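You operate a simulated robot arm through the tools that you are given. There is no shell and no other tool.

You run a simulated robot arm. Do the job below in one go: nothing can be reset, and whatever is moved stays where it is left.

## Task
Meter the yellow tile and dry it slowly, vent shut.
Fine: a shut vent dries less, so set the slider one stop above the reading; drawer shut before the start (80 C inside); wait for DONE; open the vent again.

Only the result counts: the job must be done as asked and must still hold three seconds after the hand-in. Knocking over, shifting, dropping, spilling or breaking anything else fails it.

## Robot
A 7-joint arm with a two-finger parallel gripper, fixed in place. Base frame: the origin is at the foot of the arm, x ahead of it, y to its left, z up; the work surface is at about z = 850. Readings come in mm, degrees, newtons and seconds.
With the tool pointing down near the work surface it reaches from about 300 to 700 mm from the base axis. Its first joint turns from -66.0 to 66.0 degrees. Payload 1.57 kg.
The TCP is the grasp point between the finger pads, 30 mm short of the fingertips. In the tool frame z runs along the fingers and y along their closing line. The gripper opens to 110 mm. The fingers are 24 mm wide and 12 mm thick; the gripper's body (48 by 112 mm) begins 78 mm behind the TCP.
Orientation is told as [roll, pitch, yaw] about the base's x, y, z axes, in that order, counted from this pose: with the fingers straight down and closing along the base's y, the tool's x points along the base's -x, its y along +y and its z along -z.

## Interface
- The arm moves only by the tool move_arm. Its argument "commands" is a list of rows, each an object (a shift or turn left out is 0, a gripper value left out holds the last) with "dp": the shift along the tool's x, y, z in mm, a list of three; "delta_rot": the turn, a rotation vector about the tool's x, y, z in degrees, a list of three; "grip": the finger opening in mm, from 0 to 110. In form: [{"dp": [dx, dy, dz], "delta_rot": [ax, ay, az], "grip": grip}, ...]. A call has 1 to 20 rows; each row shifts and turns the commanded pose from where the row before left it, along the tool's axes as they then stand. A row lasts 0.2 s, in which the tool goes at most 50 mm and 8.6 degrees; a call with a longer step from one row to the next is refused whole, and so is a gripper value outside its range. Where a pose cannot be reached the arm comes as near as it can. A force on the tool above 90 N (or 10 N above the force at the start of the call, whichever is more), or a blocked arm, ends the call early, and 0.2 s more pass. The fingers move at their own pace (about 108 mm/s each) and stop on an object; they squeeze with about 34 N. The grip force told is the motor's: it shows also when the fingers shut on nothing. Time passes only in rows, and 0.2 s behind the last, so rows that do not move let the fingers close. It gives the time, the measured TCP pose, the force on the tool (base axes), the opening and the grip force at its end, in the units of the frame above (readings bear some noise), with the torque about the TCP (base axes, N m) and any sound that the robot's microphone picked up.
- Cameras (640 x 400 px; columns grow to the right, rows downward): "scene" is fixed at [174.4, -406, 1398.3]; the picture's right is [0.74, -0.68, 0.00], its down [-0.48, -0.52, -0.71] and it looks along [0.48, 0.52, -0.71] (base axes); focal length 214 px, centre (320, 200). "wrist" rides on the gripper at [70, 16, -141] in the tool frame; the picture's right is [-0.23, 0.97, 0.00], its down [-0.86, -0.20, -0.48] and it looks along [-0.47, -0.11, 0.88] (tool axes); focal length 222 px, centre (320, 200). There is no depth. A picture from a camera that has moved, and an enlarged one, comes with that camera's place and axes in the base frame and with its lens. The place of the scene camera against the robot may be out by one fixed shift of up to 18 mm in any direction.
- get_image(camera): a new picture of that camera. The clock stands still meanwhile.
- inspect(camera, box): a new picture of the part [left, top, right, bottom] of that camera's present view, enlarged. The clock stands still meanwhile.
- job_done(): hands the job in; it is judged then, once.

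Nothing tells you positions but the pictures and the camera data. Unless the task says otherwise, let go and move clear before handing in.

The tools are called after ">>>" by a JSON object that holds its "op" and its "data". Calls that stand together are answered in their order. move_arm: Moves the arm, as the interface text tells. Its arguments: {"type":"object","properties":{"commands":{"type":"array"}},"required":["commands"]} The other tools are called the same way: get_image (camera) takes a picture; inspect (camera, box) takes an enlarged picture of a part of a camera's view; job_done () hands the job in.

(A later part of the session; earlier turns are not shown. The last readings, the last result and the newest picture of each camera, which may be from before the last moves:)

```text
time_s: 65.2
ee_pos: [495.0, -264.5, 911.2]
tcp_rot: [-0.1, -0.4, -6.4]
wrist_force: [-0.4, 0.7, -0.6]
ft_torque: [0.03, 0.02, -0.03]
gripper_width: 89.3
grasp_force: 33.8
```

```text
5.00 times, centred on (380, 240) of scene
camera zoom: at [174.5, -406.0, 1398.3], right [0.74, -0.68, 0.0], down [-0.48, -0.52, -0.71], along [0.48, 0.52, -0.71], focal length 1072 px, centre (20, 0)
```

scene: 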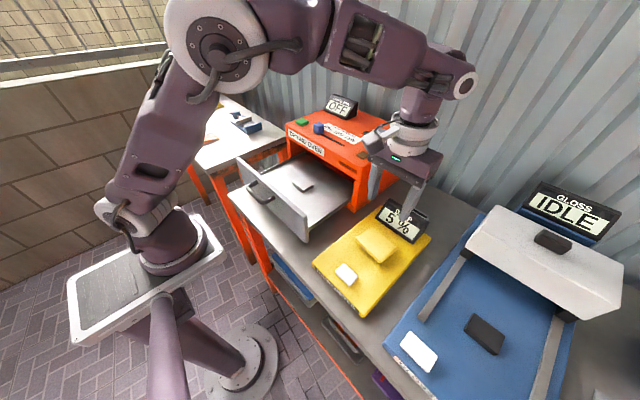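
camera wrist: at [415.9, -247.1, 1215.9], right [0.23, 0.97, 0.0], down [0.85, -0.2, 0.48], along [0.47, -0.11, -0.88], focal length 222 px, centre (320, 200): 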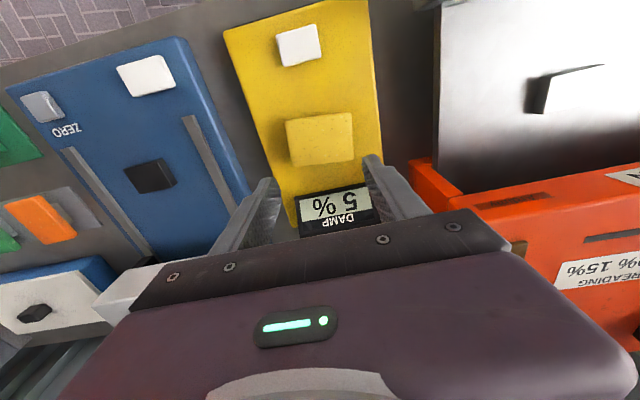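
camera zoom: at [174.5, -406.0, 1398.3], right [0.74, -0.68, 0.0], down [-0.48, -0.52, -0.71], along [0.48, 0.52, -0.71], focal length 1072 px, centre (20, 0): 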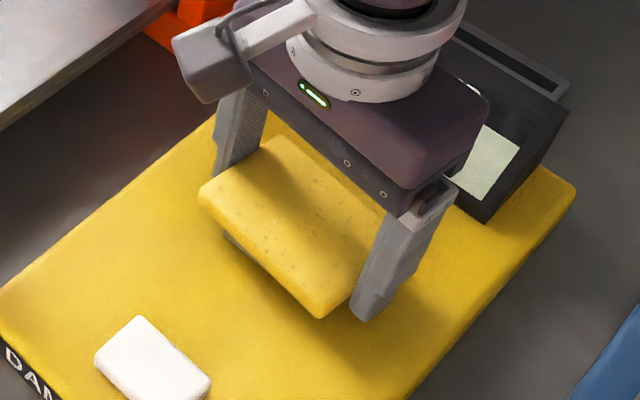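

>>> {"op": "move_arm", "data": {"commands": [{"dp": [0, 0, -1]}, {"dp": [0, 0, -1]}, {}]}}

>>> {"op": "inspect", "data": {"camera": "scene", "box": [340, 200, 420, 280]}}

```text
time_s: 66.0
ee_pos: [494.9, -264.5, 913.5]
tcp_rot: [0.0, -0.4, -6.4]
wrist_force: [0.2, -0.4, 0.0]
ft_torque: [-0.01, -0.02, 0.0]
gripper_width: 89.2
grasp_force: 34.6
```

```text
5.00 times, centred on (380, 240) of scene
camera zoom: at [174.5, -406.0, 1398.3], right [0.74, -0.68, 0.0], down [-0.48, -0.52, -0.71], along [0.48, 0.52, -0.71], focal length 1072 px, centre (20, 0)
```

zoom: 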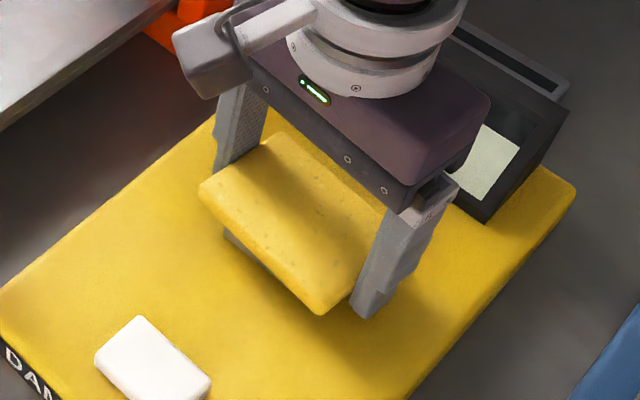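

>>> {"op": "move_arm", "data": {"commands": [{"dp": [0, 0, -2]}, {"dp": [0, 0, -2]}, {"dp": [0, 0, -2]}, {}]}}

>>> {"op": "inspect", "data": {"camera": "scene", "box": [340, 200, 420, 280]}}

```text
time_s: 67.0
ee_pos: [495.9, -263.6, 919.2]
tcp_rot: [0.0, -0.4, -6.5]
wrist_force: [0.4, -0.6, -0.8]
ft_torque: [-0.02, 0.0, -0.04]
gripper_width: 88.9
grasp_force: 34.0
```

```text
5.00 times, centred on (380, 240) of scene
camera zoom: at [174.5, -406.0, 1398.3], right [0.74, -0.68, 0.0], down [-0.48, -0.52, -0.71], along [0.48, 0.52, -0.71], focal length 1072 px, centre (20, 0)
```

zoom: 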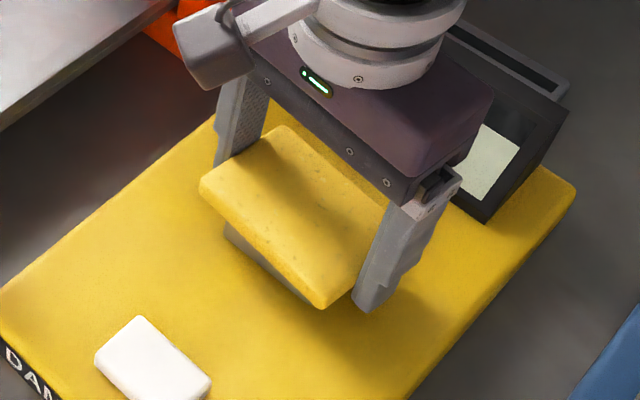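

The tile is lifting with the fingers now. I'll keep going gently.

>>> {"op": "move_arm", "data": {"commands": [{"dp": [0, 0, -3]}, {"dp": [0, 0, -3]}, {"dp": [0, 0, -4]}, {"dp": [0, 0, -4]}, {"dp": [0, 0, -4]}]}}

>>> {"op": "inspect", "data": {"camera": "scene", "box": [340, 190, 420, 270]}}

```text
time_s: 68.2
ee_pos: [493.5, -265.1, 937.0]
tcp_rot: [0.1, -0.4, -6.3]
wrist_force: [0.4, -0.4, -2.1]
ft_torque: [0.02, 0.01, -0.03]
gripper_width: 89.0
grasp_force: 33.9
```

```text
5.00 times, centred on (380, 230) of scene
camera zoom: at [174.5, -406.0, 1398.3], right [0.74, -0.68, 0.0], down [-0.48, -0.52, -0.71], along [0.48, 0.52, -0.71], focal length 1072 px, centre (20, 50)
```

zoom: 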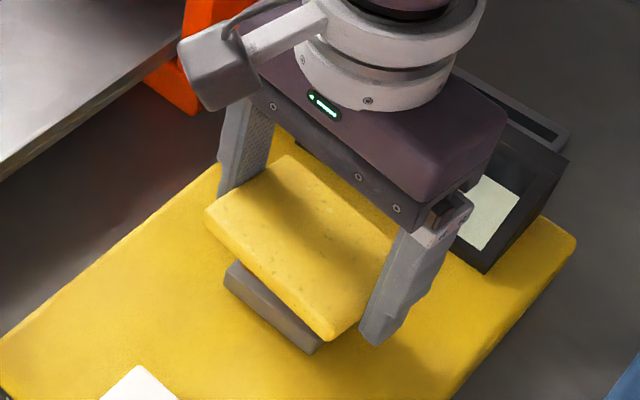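

>>> {"op": "move_arm", "data": {"commands": [{"dp": [0, 0, -6]}, {"dp": [0, 0, -8]}, {"dp": [0, 0, -10]}, {"dp": [0, 0, -10]}, {"dp": [0, 0, -10]}, {"dp": [0, 0, -10]}, {"dp": [0, 0, -10]}, {"dp": [0, 0, -10]}, {"dp": [0, 0, -10]}, {"dp": [0, 0, -10]}, {"dp": [0, 0, -8]}, {"delta_rot": [0, 0, -2.2]}, {"delta_rot": [0, 0, -2.2]}, {"delta_rot": [0, 0, -2.0]}, {}]}}

>>> {"op": "get_image", "data": {"camera": "scene"}}

```text
time_s: 71.5
ee_pos: [493.7, -264.3, 1039.2]
tcp_rot: [-0.1, -0.4, 0.1]
wrist_force: [0.5, -0.2, -0.6]
ft_torque: [0.0, 0.05, 0.02]
gripper_width: 89.2
grasp_force: 34.1
```

```text
taken
```

scene: 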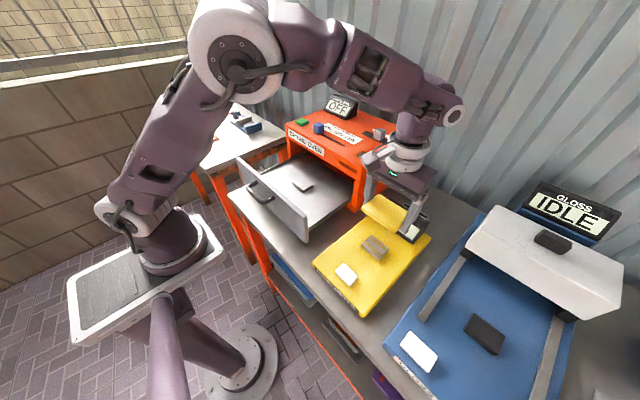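

The tile is held well. Carrying it over to the drawer.

>>> {"op": "move_arm", "data": {"commands": [{"dp": [-0.3, 8, 0]}, {"dp": [-0.3, 14, 0]}, {"dp": [-0.3, 20, 0]}, {"dp": [-0.3, 20, 0]}, {"dp": [-0.4, 20, 0]}, {"dp": [-0.4, 20, 0]}, {"dp": [-0.4, 20, 0]}, {"dp": [-0.4, 20, 0]}, {"dp": [-0.4, 20, 0]}, {"dp": [-0.4, 20, 0]}, {"dp": [-0.4, 20, 0]}, {"dp": [-0.4, 20, 0]}, {"dp": [-0.4, 20, 0]}, {"dp": [-0.4, 20, 0]}, {"dp": [-0.3, 20, 0]}, {"dp": [-0.3, 18, 0]}, {"dp": [-0.3, 12, 0]}, {"dp": [0, 4, 0]}, {}]}}

>>> {"op": "get_image", "data": {"camera": "scene"}}

>>> {"op": "get_image", "data": {"camera": "wrist"}}

```text
time_s: 75.5
ee_pos: [494.6, -103.3, 1037.3]
tcp_rot: [0.0, -0.4, 0.3]
wrist_force: [0.7, 1.0, -0.2]
ft_torque: [0.01, 0.0, 0.01]
gripper_width: 89.0
grasp_force: 34.4
out of reach, approached as far as the arm can: row 10, 11, 12, 13, 14, 15, 16, 17, 18
```

```text
taken
```

scene: 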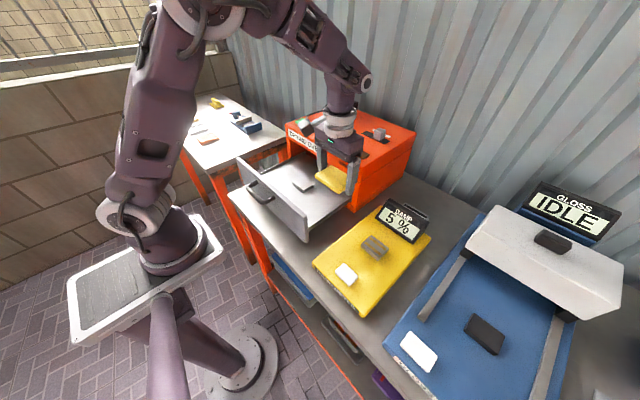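

```text
taken
camera wrist: at [422.2, -87.1, 1179.0], right [0.22, 0.98, 0.0], down [0.85, -0.19, 0.48], along [0.47, -0.11, -0.87], focal length 222 px, centre (320, 200)
```

wrist: 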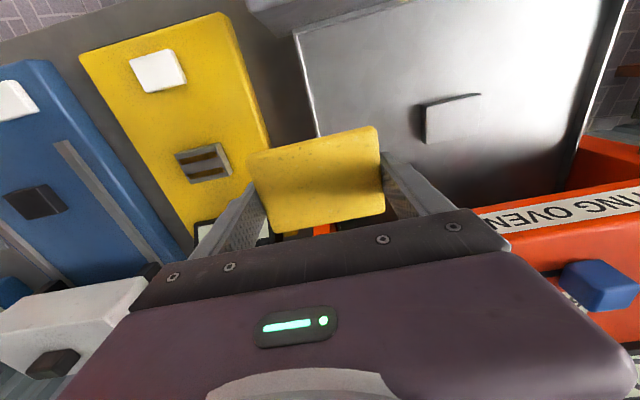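

The wrist is near its turn limit in this direction. I'll turn the other way to yaw +90 (slowly, holding the tile) so there's room to continue.

>>> {"op": "move_arm", "data": {"commands": [{"delta_rot": [0, 0, -3]}, {"delta_rot": [0, 0, -5]}, {"delta_rot": [0, 0, -5]}, {"delta_rot": [0, 0, -5]}, {"delta_rot": [0, 0, -5]}, {"delta_rot": [0, 0, -5]}, {"delta_rot": [0, 0, -5]}, {"delta_rot": [0, 0, -5]}, {"delta_rot": [0, 0, -5]}, {"delta_rot": [0, 0, -5]}, {"delta_rot": [0, 0, -5]}, {"delta_rot": [0, 0, -5]}, {"delta_rot": [0, 0, -5]}, {"delta_rot": [0, 0, -5]}, {"delta_rot": [0, 0, -5]}, {"delta_rot": [0, 0, -5]}, {"delta_rot": [0, 0, -5]}, {"delta_rot": [0, 0, -5]}, {"delta_rot": [0, 0, -2]}, {}]}}

>>> {"op": "get_image", "data": {"camera": "scene"}}

>>> {"op": "get_image", "data": {"camera": "wrist"}}

```text
time_s: 79.7
ee_pos: [493.5, -103.9, 1038.3]
tcp_rot: [-0.4, 0.0, 90.1]
wrist_force: [0.0, -0.2, -0.8]
ft_torque: [-0.01, 0.02, 0.01]
gripper_width: 88.8
grasp_force: 33.8
```

```text
taken
```

scene: 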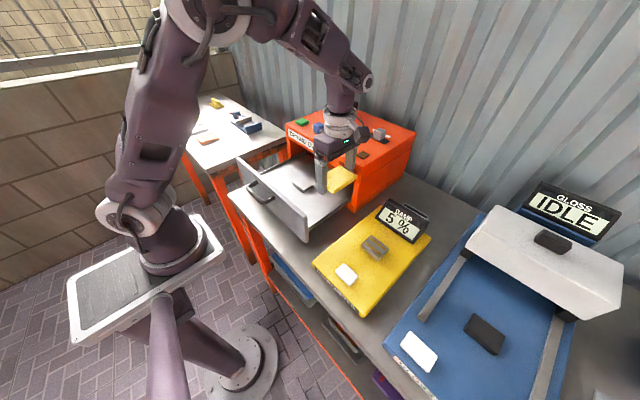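

```text
taken
camera wrist: at [475.9, -172.8, 1179.2], right [-0.97, 0.23, -0.01], down [0.2, 0.86, 0.48], along [0.11, 0.46, -0.88], focal length 222 px, centre (320, 200)
```

wrist: 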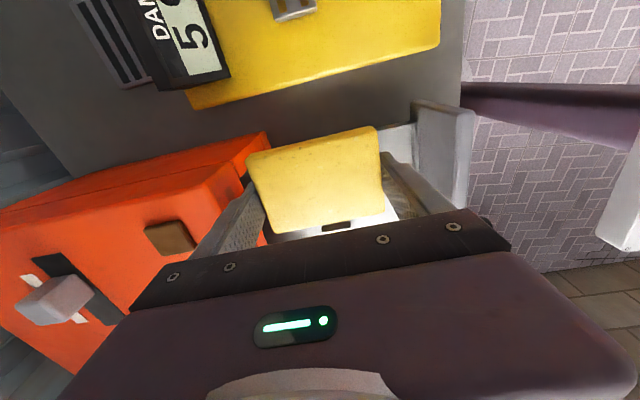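

>>> {"op": "move_arm", "data": {"commands": [{"dp": [-8, 0, 0]}, {"dp": [-14, 0, 0]}, {"dp": [-16, 0, 0]}, {"dp": [-16, 0, 0]}, {"dp": [-16, 0, 0]}, {"dp": [-16, 0, 0]}, {"dp": [-16, 0, 0]}, {"dp": [-16, 0, 0]}, {"dp": [-16, 0, 0]}, {"dp": [-12, 0, 0]}, {"dp": [-8, 0, 0]}, {"dp": [-2, 0, 0]}, {}]}}

>>> {"op": "get_image", "data": {"camera": "scene"}}

>>> {"op": "get_image", "data": {"camera": "wrist"}}

```text
time_s: 82.5
ee_pos: [493.7, 51.7, 1038.3]
tcp_rot: [-0.4, 0.1, 89.9]
wrist_force: [-0.7, -0.2, -1.5]
ft_torque: [0.01, 0.02, 0.01]
gripper_width: 89.1
grasp_force: 33.8
```

```text
taken
```

scene: 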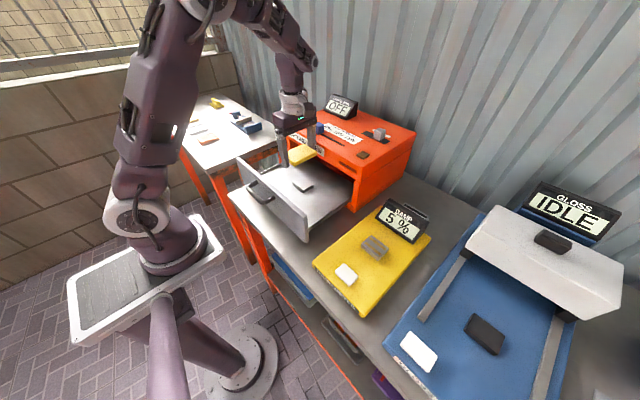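

```text
taken
camera wrist: at [475.6, -16.4, 1179.2], right [-0.97, 0.23, -0.01], down [0.2, 0.86, 0.48], along [0.12, 0.46, -0.88], focal length 222 px, centre (320, 200)
```

wrist: 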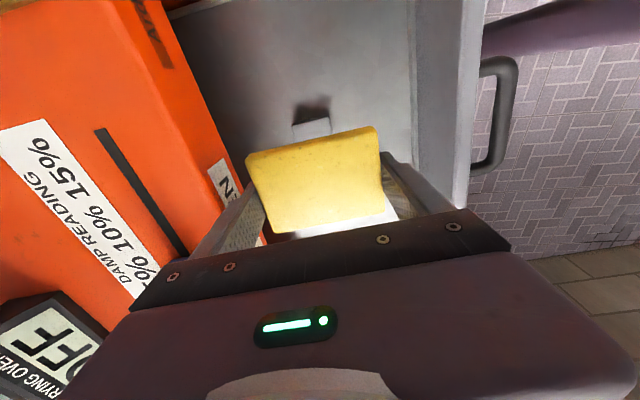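

Right above the pad. Lowering slowly.

>>> {"op": "move_arm", "data": {"commands": [{"dp": [0, -1.5, 6]}, {"dp": [0, 0, 10]}, {"dp": [0, 0, 10]}, {"dp": [0, 0, 10]}, {"dp": [0, 0, 10]}, {"dp": [0, 0, 10]}, {"dp": [0, 0, 8]}, {}]}}

>>> {"op": "inspect", "data": {"camera": "scene", "box": [240, 100, 370, 220]}}

>>> {"op": "inspect", "data": {"camera": "wrist", "box": [160, 60, 500, 240]}}

```text
time_s: 84.2
ee_pos: [496.4, 51.0, 974.8]
tcp_rot: [-0.5, 0.1, 90.0]
wrist_force: [0.4, -0.7, -0.9]
ft_torque: [0.0, 0.04, 0.0]
gripper_width: 89.3
grasp_force: 33.8
```

```text
3.33 times, centred on (305, 160) of scene
camera zoom: at [174.5, -406.0, 1398.3], right [0.74, -0.68, 0.0], down [-0.48, -0.52, -0.71], along [0.48, 0.52, -0.71], focal length 715 px, centre (370, 333)
```

zoom: 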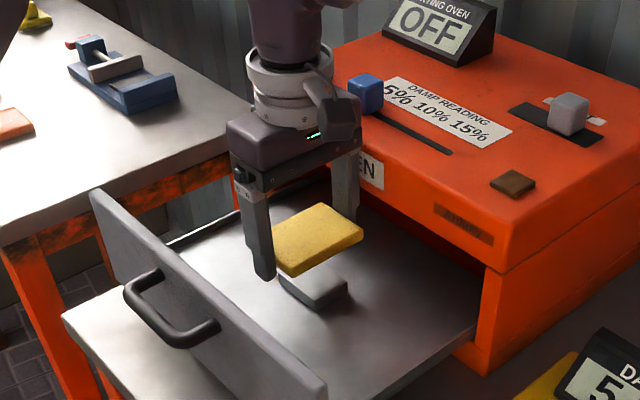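

```text
1.88 times, centred on (330, 150) of wrist
camera zoom: at [477.6, -17.2, 1115.1], right [-0.97, 0.23, -0.01], down [0.2, 0.86, 0.48], along [0.11, 0.46, -0.88], focal length 418 px, centre (301, 294)
```

zoom: 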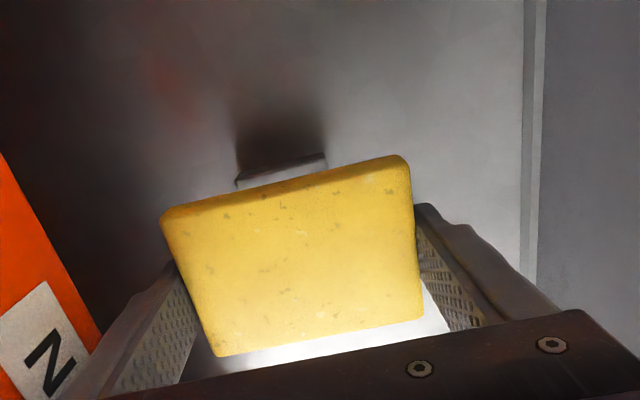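

>>> {"op": "move_arm", "data": {"commands": [{"dp": [0, 0, 8]}, {"dp": [0, 0, 8]}, {"dp": [0, 0, 6]}, {"dp": [0, 0, 4]}, {}]}}

>>> {"op": "inspect", "data": {"camera": "scene", "box": [260, 130, 360, 210]}}

```text
time_s: 85.5
ee_pos: [496.5, 51.9, 948.1]
tcp_rot: [-0.5, 0.0, 90.0]
wrist_force: [0.1, -0.2, -1.0]
ft_torque: [-0.02, 0.01, 0.0]
gripper_width: 89.2
grasp_force: 33.7
```

```text
5.00 times, centred on (310, 170) of scene
camera zoom: at [174.5, -406.0, 1398.3], right [0.74, -0.68, 0.0], down [-0.48, -0.52, -0.71], along [0.48, 0.52, -0.71], focal length 1072 px, centre (370, 350)
```

zoom: 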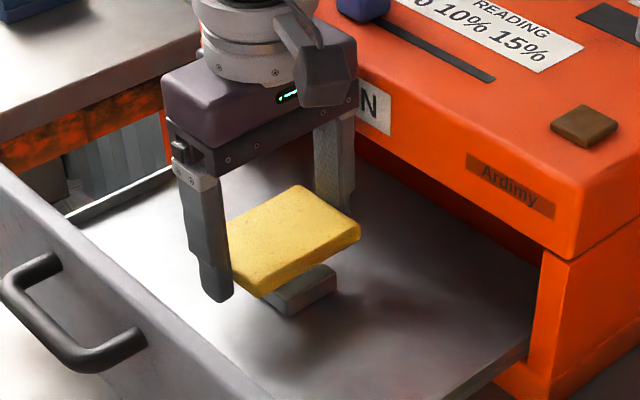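

>>> {"op": "move_arm", "data": {"commands": [{"dp": [0, 0, 3]}, {"dp": [0, 0, 3]}, {"dp": [0, 0, 2]}, {}]}}

>>> {"op": "inspect", "data": {"camera": "scene", "box": [260, 130, 360, 210]}}

```text
time_s: 86.5
ee_pos: [496.1, 50.8, 939.2]
tcp_rot: [-0.4, 0.1, 90.0]
wrist_force: [-0.8, -0.9, -1.4]
ft_torque: [0.0, -0.03, -0.01]
gripper_width: 88.9
grasp_force: 34.0
```

```text
5.00 times, centred on (310, 170) of scene
camera zoom: at [174.5, -406.0, 1398.3], right [0.74, -0.68, 0.0], down [-0.48, -0.52, -0.71], along [0.48, 0.52, -0.71], focal length 1072 px, centre (370, 350)
```

zoom: 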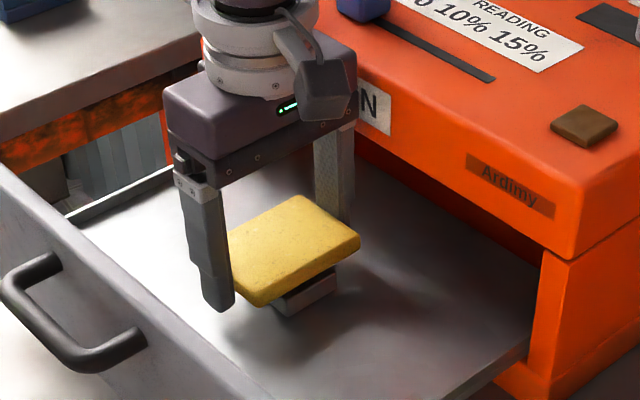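

>>> {"op": "move_arm", "data": {"commands": [{"dp": [0, 0, 2]}, {"dp": [0, 0, 2]}, {}]}}

>>> {"op": "inspect", "data": {"camera": "scene", "box": [280, 150, 340, 200]}}

```text
time_s: 87.2
ee_pos: [496.0, 51.4, 936.0]
tcp_rot: [-0.4, 0.1, 90.0]
wrist_force: [0.7, -0.8, -0.5]
ft_torque: [-0.02, 0.0, 0.0]
gripper_width: 89.2
grasp_force: 33.7
```

```text
8.00 times, centred on (310, 175) of scene
camera zoom: at [174.5, -406.0, 1398.3], right [0.74, -0.68, 0.0], down [-0.48, -0.52, -0.71], along [0.48, 0.52, -0.71], focal length 1716 px, centre (400, 400)
```

zoom: 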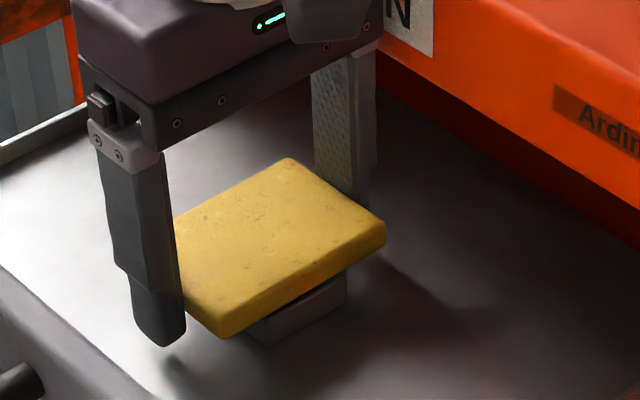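

>>> {"op": "move_arm", "data": {"commands": [{"dp": [0, 0, 1.5]}, {"dp": [0, 0, 1.5]}, {}]}}

>>> {"op": "inspect", "data": {"camera": "scene", "box": [280, 150, 340, 200]}}

```text
time_s: 88.0
ee_pos: [494.9, 50.5, 931.8]
tcp_rot: [-0.4, 0.1, 90.0]
wrist_force: [1.0, 0.3, -0.8]
ft_torque: [0.0, -0.02, -0.01]
gripper_width: 89.3
grasp_force: 34.2
```

```text
8.00 times, centred on (310, 175) of scene
camera zoom: at [174.5, -406.0, 1398.3], right [0.74, -0.68, 0.0], down [-0.48, -0.52, -0.71], along [0.48, 0.52, -0.71], focal length 1716 px, centre (400, 400)
```

zoom: 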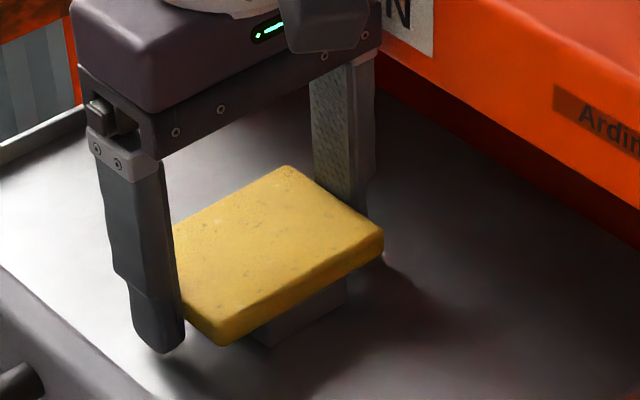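

>>> {"op": "move_arm", "data": {"commands": [{"dp": [0, 0, 1.5]}, {"dp": [0, 0, 1.5]}, {}]}}

>>> {"op": "inspect", "data": {"camera": "scene", "box": [280, 150, 340, 200]}}

```text
time_s: 88.8
ee_pos: [495.4, 51.6, 928.6]
tcp_rot: [-0.5, 0.0, 90.0]
wrist_force: [0.1, -1.7, 8.4]
ft_torque: [0.23, 0.14, 0.03]
gripper_width: 89.1
grasp_force: 34.2
```

```text
8.00 times, centred on (310, 175) of scene
camera zoom: at [174.3, -406.0, 1398.3], right [0.74, -0.68, 0.0], down [-0.48, -0.52, -0.71], along [0.48, 0.52, -0.71], focal length 1716 px, centre (400, 400)
```

zoom: 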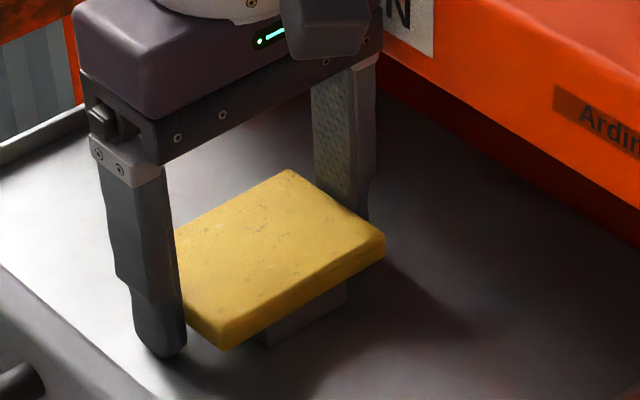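

The tile touches the pad. Opening a little and rising.

>>> {"op": "move_arm", "data": {"commands": [{"grip": 98}, {}, {"dp": [0, 0, -3]}, {"dp": [0, 0, -8]}, {"dp": [0, 0, -20]}, {"dp": [0, 0, -30]}, {}]}}

>>> {"op": "inspect", "data": {"camera": "scene", "box": [260, 130, 360, 210]}}

>>> {"op": "get_image", "data": {"camera": "wrist"}}

```text
time_s: 90.5
ee_pos: [498.1, 50.3, 990.0]
tcp_rot: [-0.4, 0.1, 90.0]
wrist_force: [0.9, -0.1, -0.1]
ft_torque: [0.03, -0.01, 0.03]
gripper_width: 97.9
grasp_force: 0.0
```

```text
5.00 times, centred on (310, 170) of scene
camera zoom: at [174.4, -406.0, 1398.3], right [0.74, -0.68, 0.0], down [-0.48, -0.52, -0.71], along [0.48, 0.52, -0.71], focal length 1072 px, centre (370, 350)
```

zoom: 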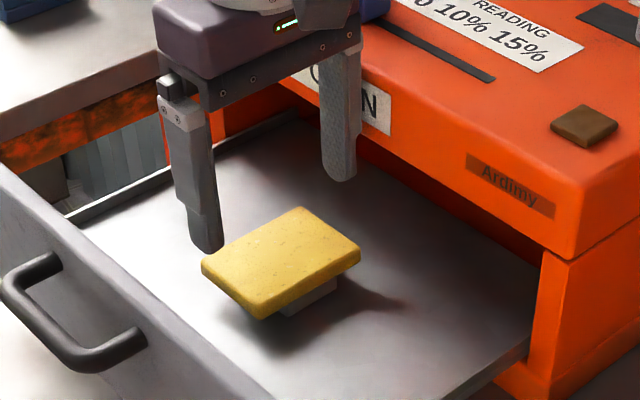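

```text
taken
camera wrist: at [478.8, -18.0, 1132.3], right [-0.97, 0.23, -0.01], down [0.2, 0.86, 0.48], along [0.11, 0.46, -0.88], focal length 222 px, centre (320, 200)
```

wrist: 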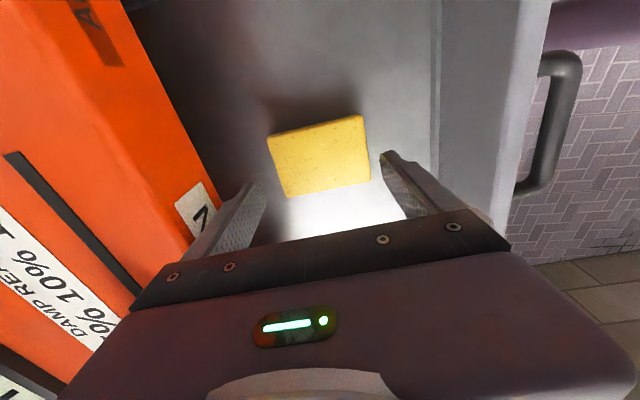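

The tile sits on the pad. Now I'll go in front of the drawer panel with closed fingers to push it shut.

>>> {"op": "move_arm", "data": {"commands": [{"dp": [0, 0, -36]}, {"dp": [0, 0, -40]}, {"dp": [0, 0, -34]}, {"dp": [2.5, 40, 0], "grip": 0}, {"dp": [2.5, 40, 0]}, {"dp": [2.5, 40, 0]}, {"dp": [2.5, 38, 0]}, {}]}}

>>> {"op": "get_image", "data": {"camera": "wrist"}}

>>> {"op": "get_image", "data": {"camera": "scene"}}

```text
time_s: 92.2
ee_pos: [354.6, 53.0, 1085.9]
tcp_rot: [-0.4, 0.0, 89.9]
wrist_force: [-1.3, 0.2, -0.5]
ft_torque: [0.0, -0.02, 0.0]
gripper_width: 0.1
grasp_force: 21.3
out of reach, approached as far as the arm can: row 7
```

```text
taken
camera wrist: at [335.3, -16.2, 1227.8], right [-0.97, 0.23, -0.01], down [0.2, 0.86, 0.48], along [0.11, 0.46, -0.88], focal length 222 px, centre (320, 200)
```

wrist: 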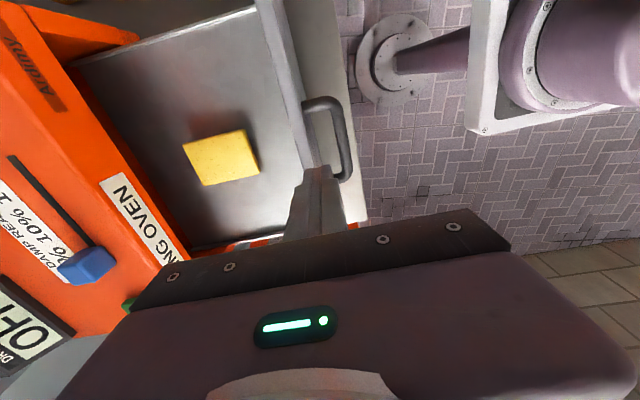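

```text
taken
```

scene: 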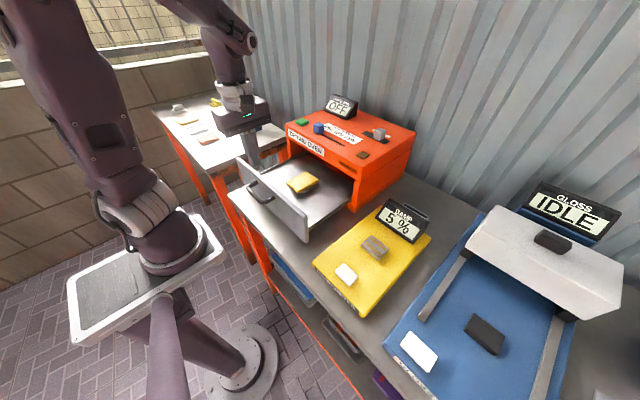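

>>> {"op": "move_arm", "data": {"commands": [{"dp": [0, 0, 20]}, {"dp": [0, 0, 18]}, {"dp": [3, 8, 0]}, {"dp": [3, 8, 0]}, {"dp": [3, 8, 0]}, {}]}}

>>> {"op": "inspect", "data": {"camera": "wrist", "box": [160, 60, 420, 240]}}

>>> {"op": "inspect", "data": {"camera": "scene", "box": [220, 110, 340, 220]}}

```text
time_s: 93.7
ee_pos: [330.2, 42.1, 1049.6]
tcp_rot: [-0.4, 0.0, 90.0]
wrist_force: [-0.6, 0.4, 0.1]
ft_torque: [0.0, -0.02, -0.04]
gripper_width: 0.1
grasp_force: 21.3
```

```text
2.22 times, centred on (290, 150) of wrist
camera zoom: at [312.2, -25.8, 1191.2], right [-0.97, 0.23, -0.01], down [0.2, 0.86, 0.48], along [0.11, 0.46, -0.88], focal length 494 px, centre (387, 311)
```

zoom: 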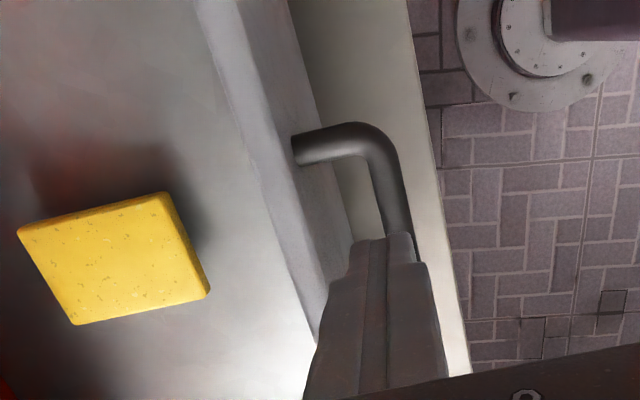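

```text
3.64 times, centred on (280, 165) of scene
camera zoom: at [174.4, -406.0, 1398.3], right [0.74, -0.68, 0.0], down [-0.48, -0.52, -0.71], along [0.48, 0.52, -0.71], focal length 780 px, centre (466, 327)
```

zoom: 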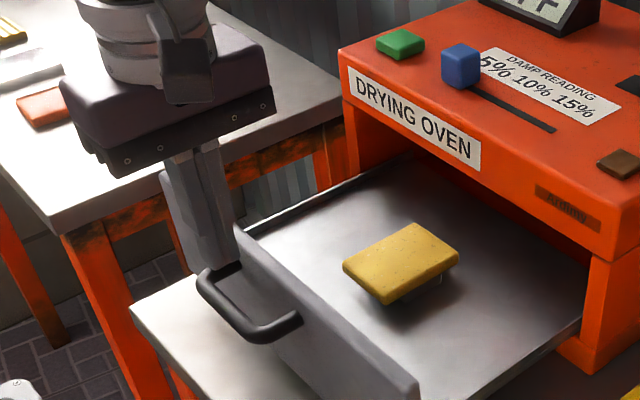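

>>> {"op": "move_arm", "data": {"commands": [{"dp": [0, 0, 20]}, {"dp": [0, 0, 15]}, {"dp": [0, -8, 0]}, {"dp": [0, -8, 0]}, {"dp": [0, -6, 0]}, {"dp": [0, -6, 0]}, {}]}}

>>> {"op": "inspect", "data": {"camera": "wrist", "box": [160, 60, 420, 240]}}

>>> {"op": "inspect", "data": {"camera": "scene", "box": [220, 110, 340, 220]}}

```text
time_s: 95.2
ee_pos: [358.4, 43.4, 1015.6]
tcp_rot: [-0.4, 0.2, 90.0]
wrist_force: [-0.2, 0.8, 0.1]
ft_torque: [-0.02, 0.0, -0.02]
gripper_width: 0.2
grasp_force: 21.2
```

```text
2.22 times, centred on (290, 150) of wrist
camera zoom: at [340.5, -25.8, 1156.2], right [-0.97, 0.23, -0.01], down [0.2, 0.86, 0.48], along [0.12, 0.46, -0.88], focal length 494 px, centre (387, 311)
```

zoom: 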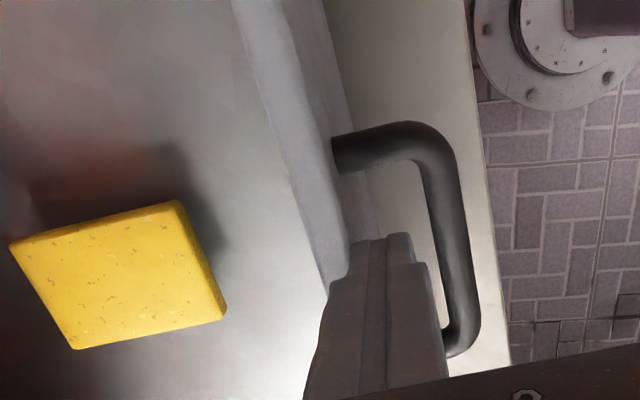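

```text
3.64 times, centred on (280, 165) of scene
camera zoom: at [174.4, -406.0, 1398.3], right [0.74, -0.68, 0.0], down [-0.48, -0.52, -0.71], along [0.48, 0.52, -0.71], focal length 780 px, centre (466, 327)
```

zoom: 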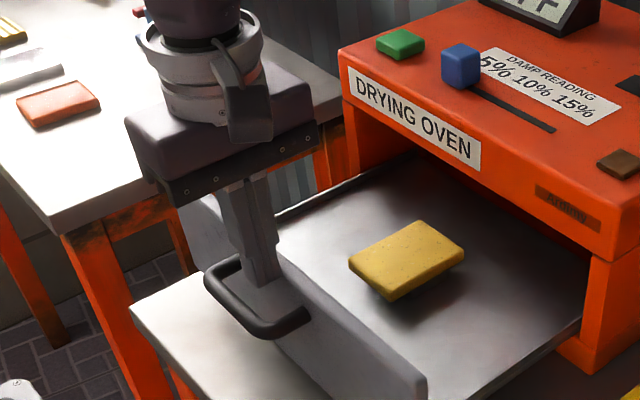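

It's pushing the panel. I'll continue gently.

>>> {"op": "move_arm", "data": {"commands": [{"dp": [0, -5, 0]}, {"dp": [0, -7, 0]}, {"dp": [0, -8, 0]}, {"dp": [0, -8, 0]}, {"dp": [0, -8, 0]}, {"dp": [0, -8, 0]}, {"dp": [0, -8, 0]}, {"dp": [0, -8, 0]}, {"dp": [0, -8, 0]}, {"dp": [0, -8, 0]}, {"dp": [0, -8, 0]}, {"dp": [0, -8, 0]}, {"dp": [0, -6, 0]}, {"dp": [0, -4, 0]}]}}

>>> {"op": "inspect", "data": {"camera": "scene", "box": [240, 90, 400, 220]}}

>>> {"op": "get_image", "data": {"camera": "wrist"}}

```text
time_s: 98.2
ee_pos: [460.8, 43.4, 1013.7]
tcp_rot: [-0.4, 0.1, 90.1]
wrist_force: [-1.4, -0.1, -0.1]
ft_torque: [0.02, 0.03, -0.01]
gripper_width: 0.0
grasp_force: 21.4
```

```text
3.08 times, centred on (320, 155) of scene
camera zoom: at [174.4, -406.0, 1398.3], right [0.74, -0.68, 0.0], down [-0.48, -0.52, -0.71], along [0.48, 0.52, -0.71], focal length 660 px, centre (320, 338)
```

zoom: 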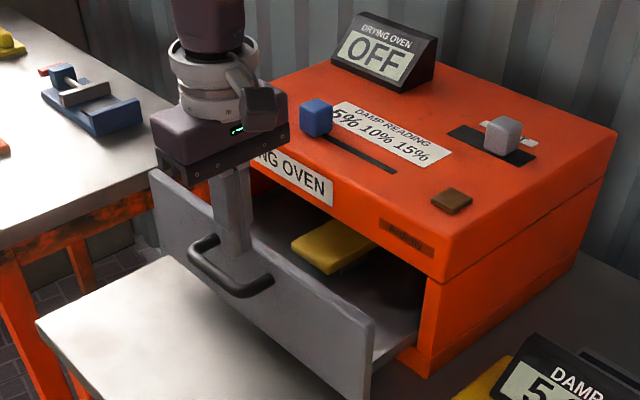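

```text
taken
camera wrist: at [442.4, -25.9, 1156.5], right [-0.97, 0.23, -0.01], down [0.2, 0.86, 0.48], along [0.11, 0.46, -0.88], focal length 222 px, centre (320, 200)
```

wrist: 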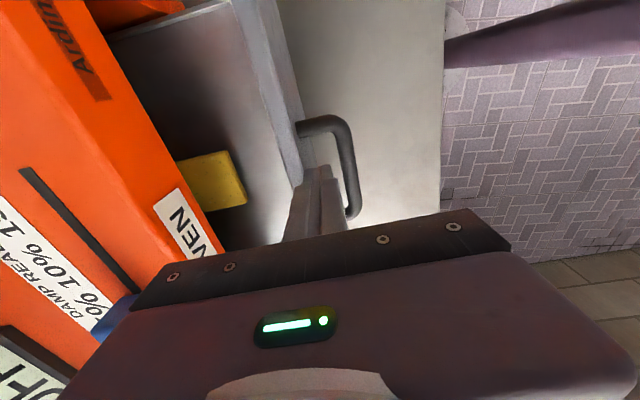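

>>> {"op": "move_arm", "data": {"commands": [{"dp": [0, -5, 0]}, {"dp": [0, -7, 0]}, {"dp": [0, -8, 0]}, {"dp": [0, -8, 0]}, {"dp": [0, -8, 0]}, {"dp": [0, -8, 0]}, {"dp": [0, -8, 0]}, {"dp": [0, -8, 0]}, {"dp": [0, -6, 0]}, {"dp": [0, -4, 0]}]}}

>>> {"op": "inspect", "data": {"camera": "scene", "box": [240, 90, 400, 220]}}

>>> {"op": "get_image", "data": {"camera": "wrist"}}

```text
time_s: 100.5
ee_pos: [530.8, 42.6, 1015.3]
tcp_rot: [-0.4, 0.1, 90.0]
wrist_force: [0.3, 0.6, -0.2]
ft_torque: [-0.03, 0.0, 0.01]
gripper_width: 0.1
grasp_force: 21.3
```

```text
3.08 times, centred on (320, 155) of scene
camera zoom: at [174.4, -406.0, 1398.3], right [0.74, -0.68, 0.0], down [-0.48, -0.52, -0.71], along [0.48, 0.52, -0.71], focal length 660 px, centre (320, 338)
```

zoom: 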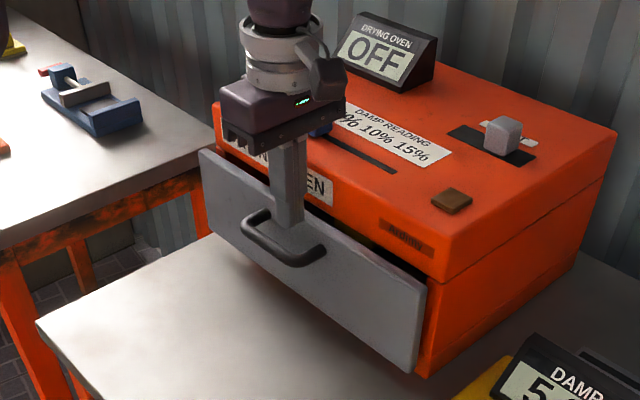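

```text
taken
camera wrist: at [512.1, -25.5, 1157.6], right [-0.97, 0.23, -0.01], down [0.2, 0.86, 0.48], along [0.12, 0.46, -0.88], focal length 222 px, centre (320, 200)
```

wrist: 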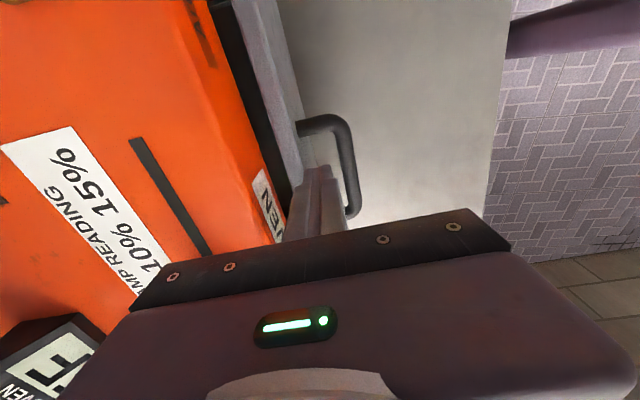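

>>> {"op": "move_arm", "data": {"commands": [{"dp": [0, -4, 0]}, {"dp": [0, -4, 0]}, {"dp": [0, -3, 0]}, {"dp": [0, -3, 0]}]}}

>>> {"op": "move_arm", "data": {"commands": [{"dp": [0, -2, 0]}, {"dp": [0, -1, 0]}]}}

>>> {"op": "inspect", "data": {"camera": "scene", "box": [240, 90, 400, 220]}}

```text
time_s: 101.5
ee_pos: [542.9, 42.8, 1017.7]
tcp_rot: [-0.1, 0.1, 90.1]
wrist_force: [-12.2, -0.7, 5.1]
ft_torque: [-0.04, 0.27, 0.01]
gripper_width: 0.3
grasp_force: 21.8
```

```text
time_s: 102.0
ee_pos: [543.4, 43.1, 1016.2]
tcp_rot: [0.2, 0.2, 90.0]
wrist_force: [-37.8, -0.4, 10.5]
ft_torque: [0.1, 1.05, -0.1]
gripper_width: 0.0
grasp_force: 21.6
```

```text
3.08 times, centred on (320, 155) of scene
camera zoom: at [173.2, -406.0, 1398.4], right [0.74, -0.68, 0.0], down [-0.48, -0.52, -0.71], along [0.48, 0.52, -0.71], focal length 660 px, centre (320, 338)
```

zoom: 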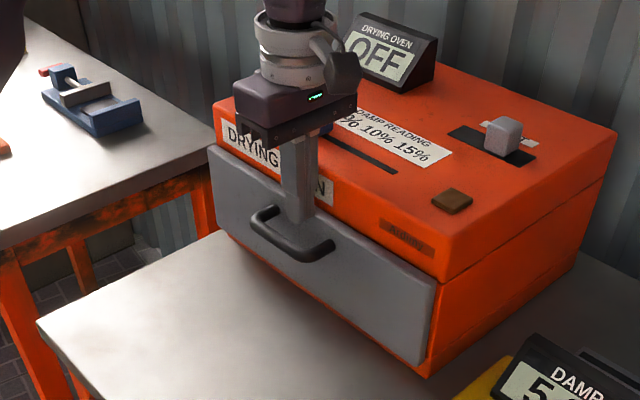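

The drawer stopped firmly and is flush as at the start. I'll back off and go above the blue slider.

>>> {"op": "move_arm", "data": {"commands": [{"dp": [0, 15, 0]}, {"dp": [0, 20, 0]}, {"dp": [0, 0, -40]}, {"dp": [0, 0, -45]}, {"dp": [0, 0, -45]}, {"dp": [-13, -25, 0], "grip": 60}, {"dp": [-14, -25, 0]}, {"dp": [-13, -25, 0]}, {"dp": [-13, -25, 0]}, {}]}}

>>> {"op": "get_image", "data": {"camera": "wrist"}}

>>> {"op": "inspect", "data": {"camera": "scene", "box": [240, 90, 400, 220]}}

```text
time_s: 104.2
ee_pos: [612.7, 95.5, 1145.8]
tcp_rot: [-0.3, 0.1, 89.9]
wrist_force: [0.2, 0.6, -0.3]
ft_torque: [-0.01, 0.01, 0.03]
gripper_width: 60.0
grasp_force: 0.0
```

```text
taken
camera wrist: at [593.3, 26.7, 1287.3], right [-0.97, 0.23, -0.01], down [0.2, 0.86, 0.48], along [0.11, 0.46, -0.88], focal length 222 px, centre (320, 200)
```

wrist: 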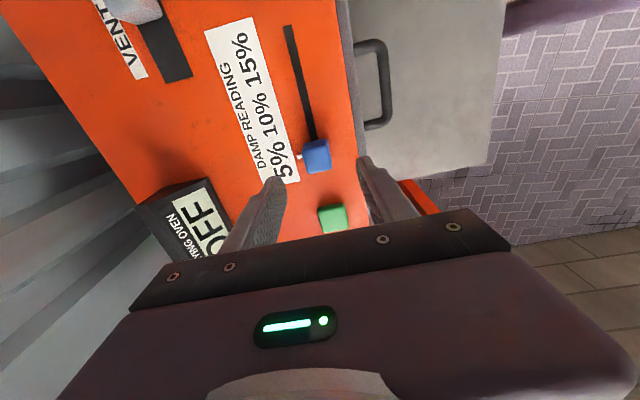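

```text
3.08 times, centred on (320, 155) of scene
camera zoom: at [174.5, -406.0, 1398.3], right [0.74, -0.68, 0.0], down [-0.48, -0.52, -0.71], along [0.48, 0.52, -0.71], focal length 660 px, centre (320, 338)
```

zoom: 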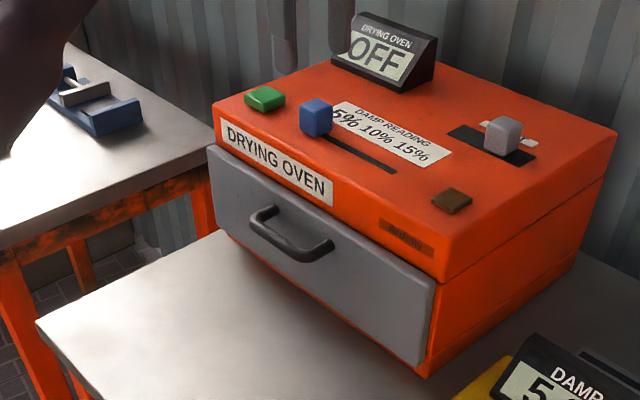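

>>> {"op": "inspect", "data": {"camera": "wrist", "box": [90, 0, 390, 220]}}

```text
1.82 times, centred on (240, 110) of wrist
camera zoom: at [593.3, 26.7, 1287.3], right [-0.97, 0.23, -0.01], down [0.2, 0.86, 0.48], along [0.11, 0.46, -0.88], focal length 404 px, centre (466, 364)
```

zoom: 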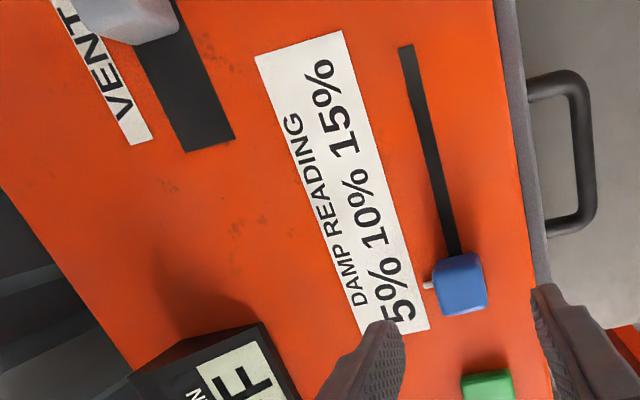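

The knob's pointer is at 5%; the 10% mark is 49.5 mm toward −y. I'll descend around the knob and grip it.

>>> {"op": "move_arm", "data": {"commands": [{"dp": [0, 0, 25]}, {"dp": [0, 0, 20]}, {"dp": [0, 0, 12]}, {"dp": [0, 0, 4]}, {}]}}

>>> {"op": "inspect", "data": {"camera": "scene", "box": [285, 90, 385, 170]}}

>>> {"op": "inspect", "data": {"camera": "wrist", "box": [160, 40, 480, 240]}}

```text
time_s: 105.5
ee_pos: [612.3, 95.6, 1087.1]
tcp_rot: [-0.4, 0.1, 90.0]
wrist_force: [-0.4, 0.3, -0.1]
ft_torque: [-0.01, 0.01, 0.0]
gripper_width: 59.9
grasp_force: 0.1
```

```text
5.00 times, centred on (335, 130) of scene
camera zoom: at [174.4, -406.0, 1398.3], right [0.74, -0.68, 0.0], down [-0.48, -0.52, -0.71], along [0.48, 0.52, -0.71], focal length 1072 px, centre (245, 550)
```

zoom: 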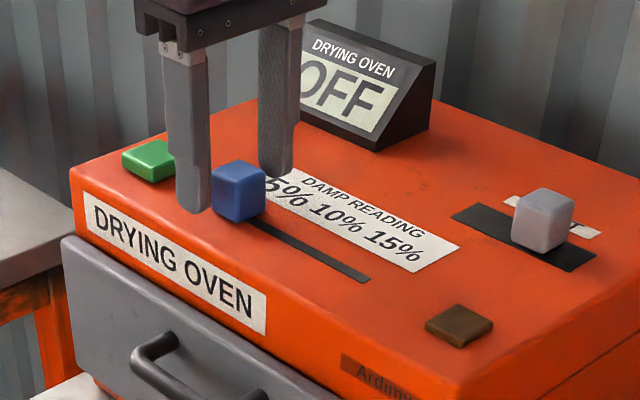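

```text
2.00 times, centred on (320, 140) of wrist
camera zoom: at [593.8, 26.4, 1227.9], right [-0.97, 0.23, -0.01], down [0.2, 0.86, 0.48], along [0.11, 0.46, -0.88], focal length 444 px, centre (320, 320)
```

zoom: 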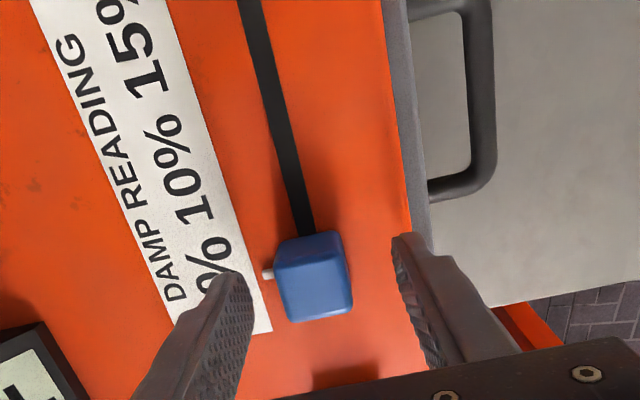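

>>> {"op": "move_arm", "data": {"commands": [{"dp": [0, 0, -2], "grip": 60}, {"grip": 10}, {}, {}]}}

>>> {"op": "inspect", "data": {"camera": "wrist", "box": [160, 40, 480, 240]}}

>>> {"op": "inspect", "data": {"camera": "scene", "box": [285, 90, 385, 170]}}

```text
time_s: 106.5
ee_pos: [613.6, 94.7, 1088.1]
tcp_rot: [-0.8, 0.1, 89.9]
wrist_force: [32.8, 0.8, -2.1]
ft_torque: [-0.37, -0.48, 0.05]
gripper_width: 27.3
grasp_force: 37.5
```

```text
2.00 times, centred on (320, 140) of wrist
camera zoom: at [595.2, 26.3, 1229.1], right [-0.97, 0.23, -0.01], down [0.19, 0.86, 0.48], along [0.12, 0.46, -0.88], focal length 444 px, centre (320, 320)
```

zoom: 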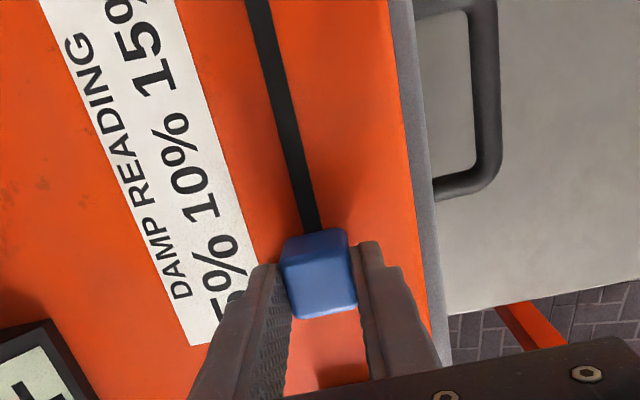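

```text
5.00 times, centred on (335, 130) of scene
camera zoom: at [175.5, -406.0, 1398.2], right [0.74, -0.68, 0.0], down [-0.48, -0.52, -0.71], along [0.48, 0.52, -0.71], focal length 1072 px, centre (245, 550)
```

zoom: 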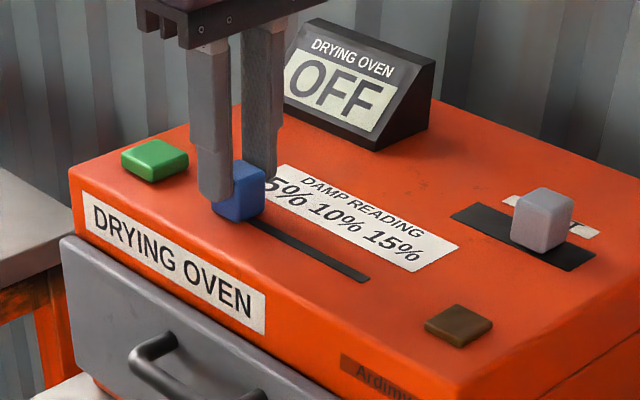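

Gripped. There's a side load, so I'll relieve it by shifting slightly, then slide −y.

>>> {"op": "move_arm", "data": {"commands": [{"dp": [0, -2, 0]}, {}]}}

```text
time_s: 107.0
ee_pos: [615.3, 94.7, 1087.2]
tcp_rot: [-0.6, 0.1, 90.0]
wrist_force: [20.0, -2.5, 1.6]
ft_torque: [-0.16, -0.37, -0.03]
gripper_width: 27.3
grasp_force: 37.4
```

>>> {"op": "move_arm", "data": {"commands": [{"dp": [0, -2, 0]}, {"dp": [5, 0, 0]}, {"dp": [6, 0, 0]}, {}]}}

>>> {"op": "inspect", "data": {"camera": "wrist", "box": [160, 40, 480, 240]}}

```text
time_s: 108.0
ee_pos: [614.1, 85.2, 1087.8]
tcp_rot: [-0.3, 0.1, 90.1]
wrist_force: [-0.3, 0.7, 3.2]
ft_torque: [0.53, 0.13, 0.06]
gripper_width: 27.3
grasp_force: 37.9
```

```text
2.00 times, centred on (320, 140) of wrist
camera zoom: at [596.8, 16.3, 1229.2], right [-0.97, 0.23, -0.01], down [0.2, 0.86, 0.48], along [0.11, 0.47, -0.88], focal length 444 px, centre (320, 320)
```

zoom: 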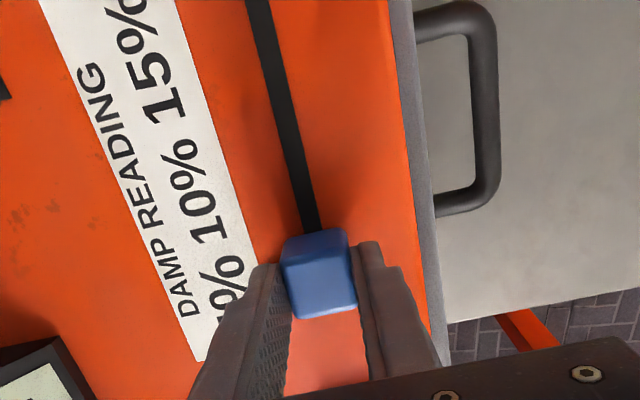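

>>> {"op": "move_arm", "data": {"commands": [{"dp": [8, 0, 0]}, {"dp": [8, 0, 0]}, {"dp": [8, 0, 0]}, {"dp": [8, 0, 0]}, {"dp": [6, 0, 0]}, {"dp": [1.5, 0, 0]}, {}]}}

>>> {"op": "inspect", "data": {"camera": "wrist", "box": [160, 40, 480, 240]}}

>>> {"op": "inspect", "data": {"camera": "scene", "box": [285, 90, 385, 170]}}

```text
time_s: 109.7
ee_pos: [615.8, 43.3, 1088.6]
tcp_rot: [-0.2, 0.3, 90.0]
wrist_force: [-19.0, 0.6, -15.9]
ft_torque: [-0.55, 0.46, -0.01]
gripper_width: 27.4
grasp_force: 37.3
```

```text
2.00 times, centred on (320, 140) of wrist
camera zoom: at [597.1, -24.1, 1229.5], right [-0.97, 0.23, 0.0], down [0.2, 0.86, 0.48], along [0.11, 0.46, -0.88], focal length 444 px, centre (320, 320)
```

zoom: 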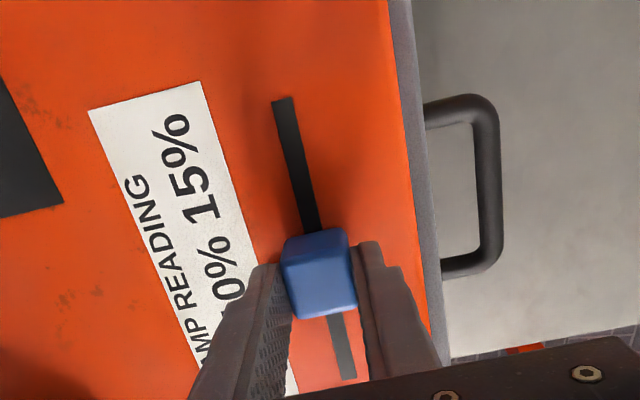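

```text
5.00 times, centred on (335, 130) of scene
camera zoom: at [174.2, -405.9, 1398.3], right [0.74, -0.68, 0.0], down [-0.48, -0.52, -0.71], along [0.48, 0.52, -0.71], focal length 1072 px, centre (245, 550)
```

zoom: 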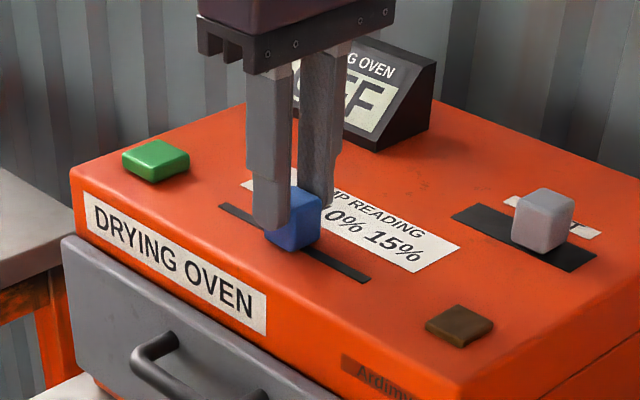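

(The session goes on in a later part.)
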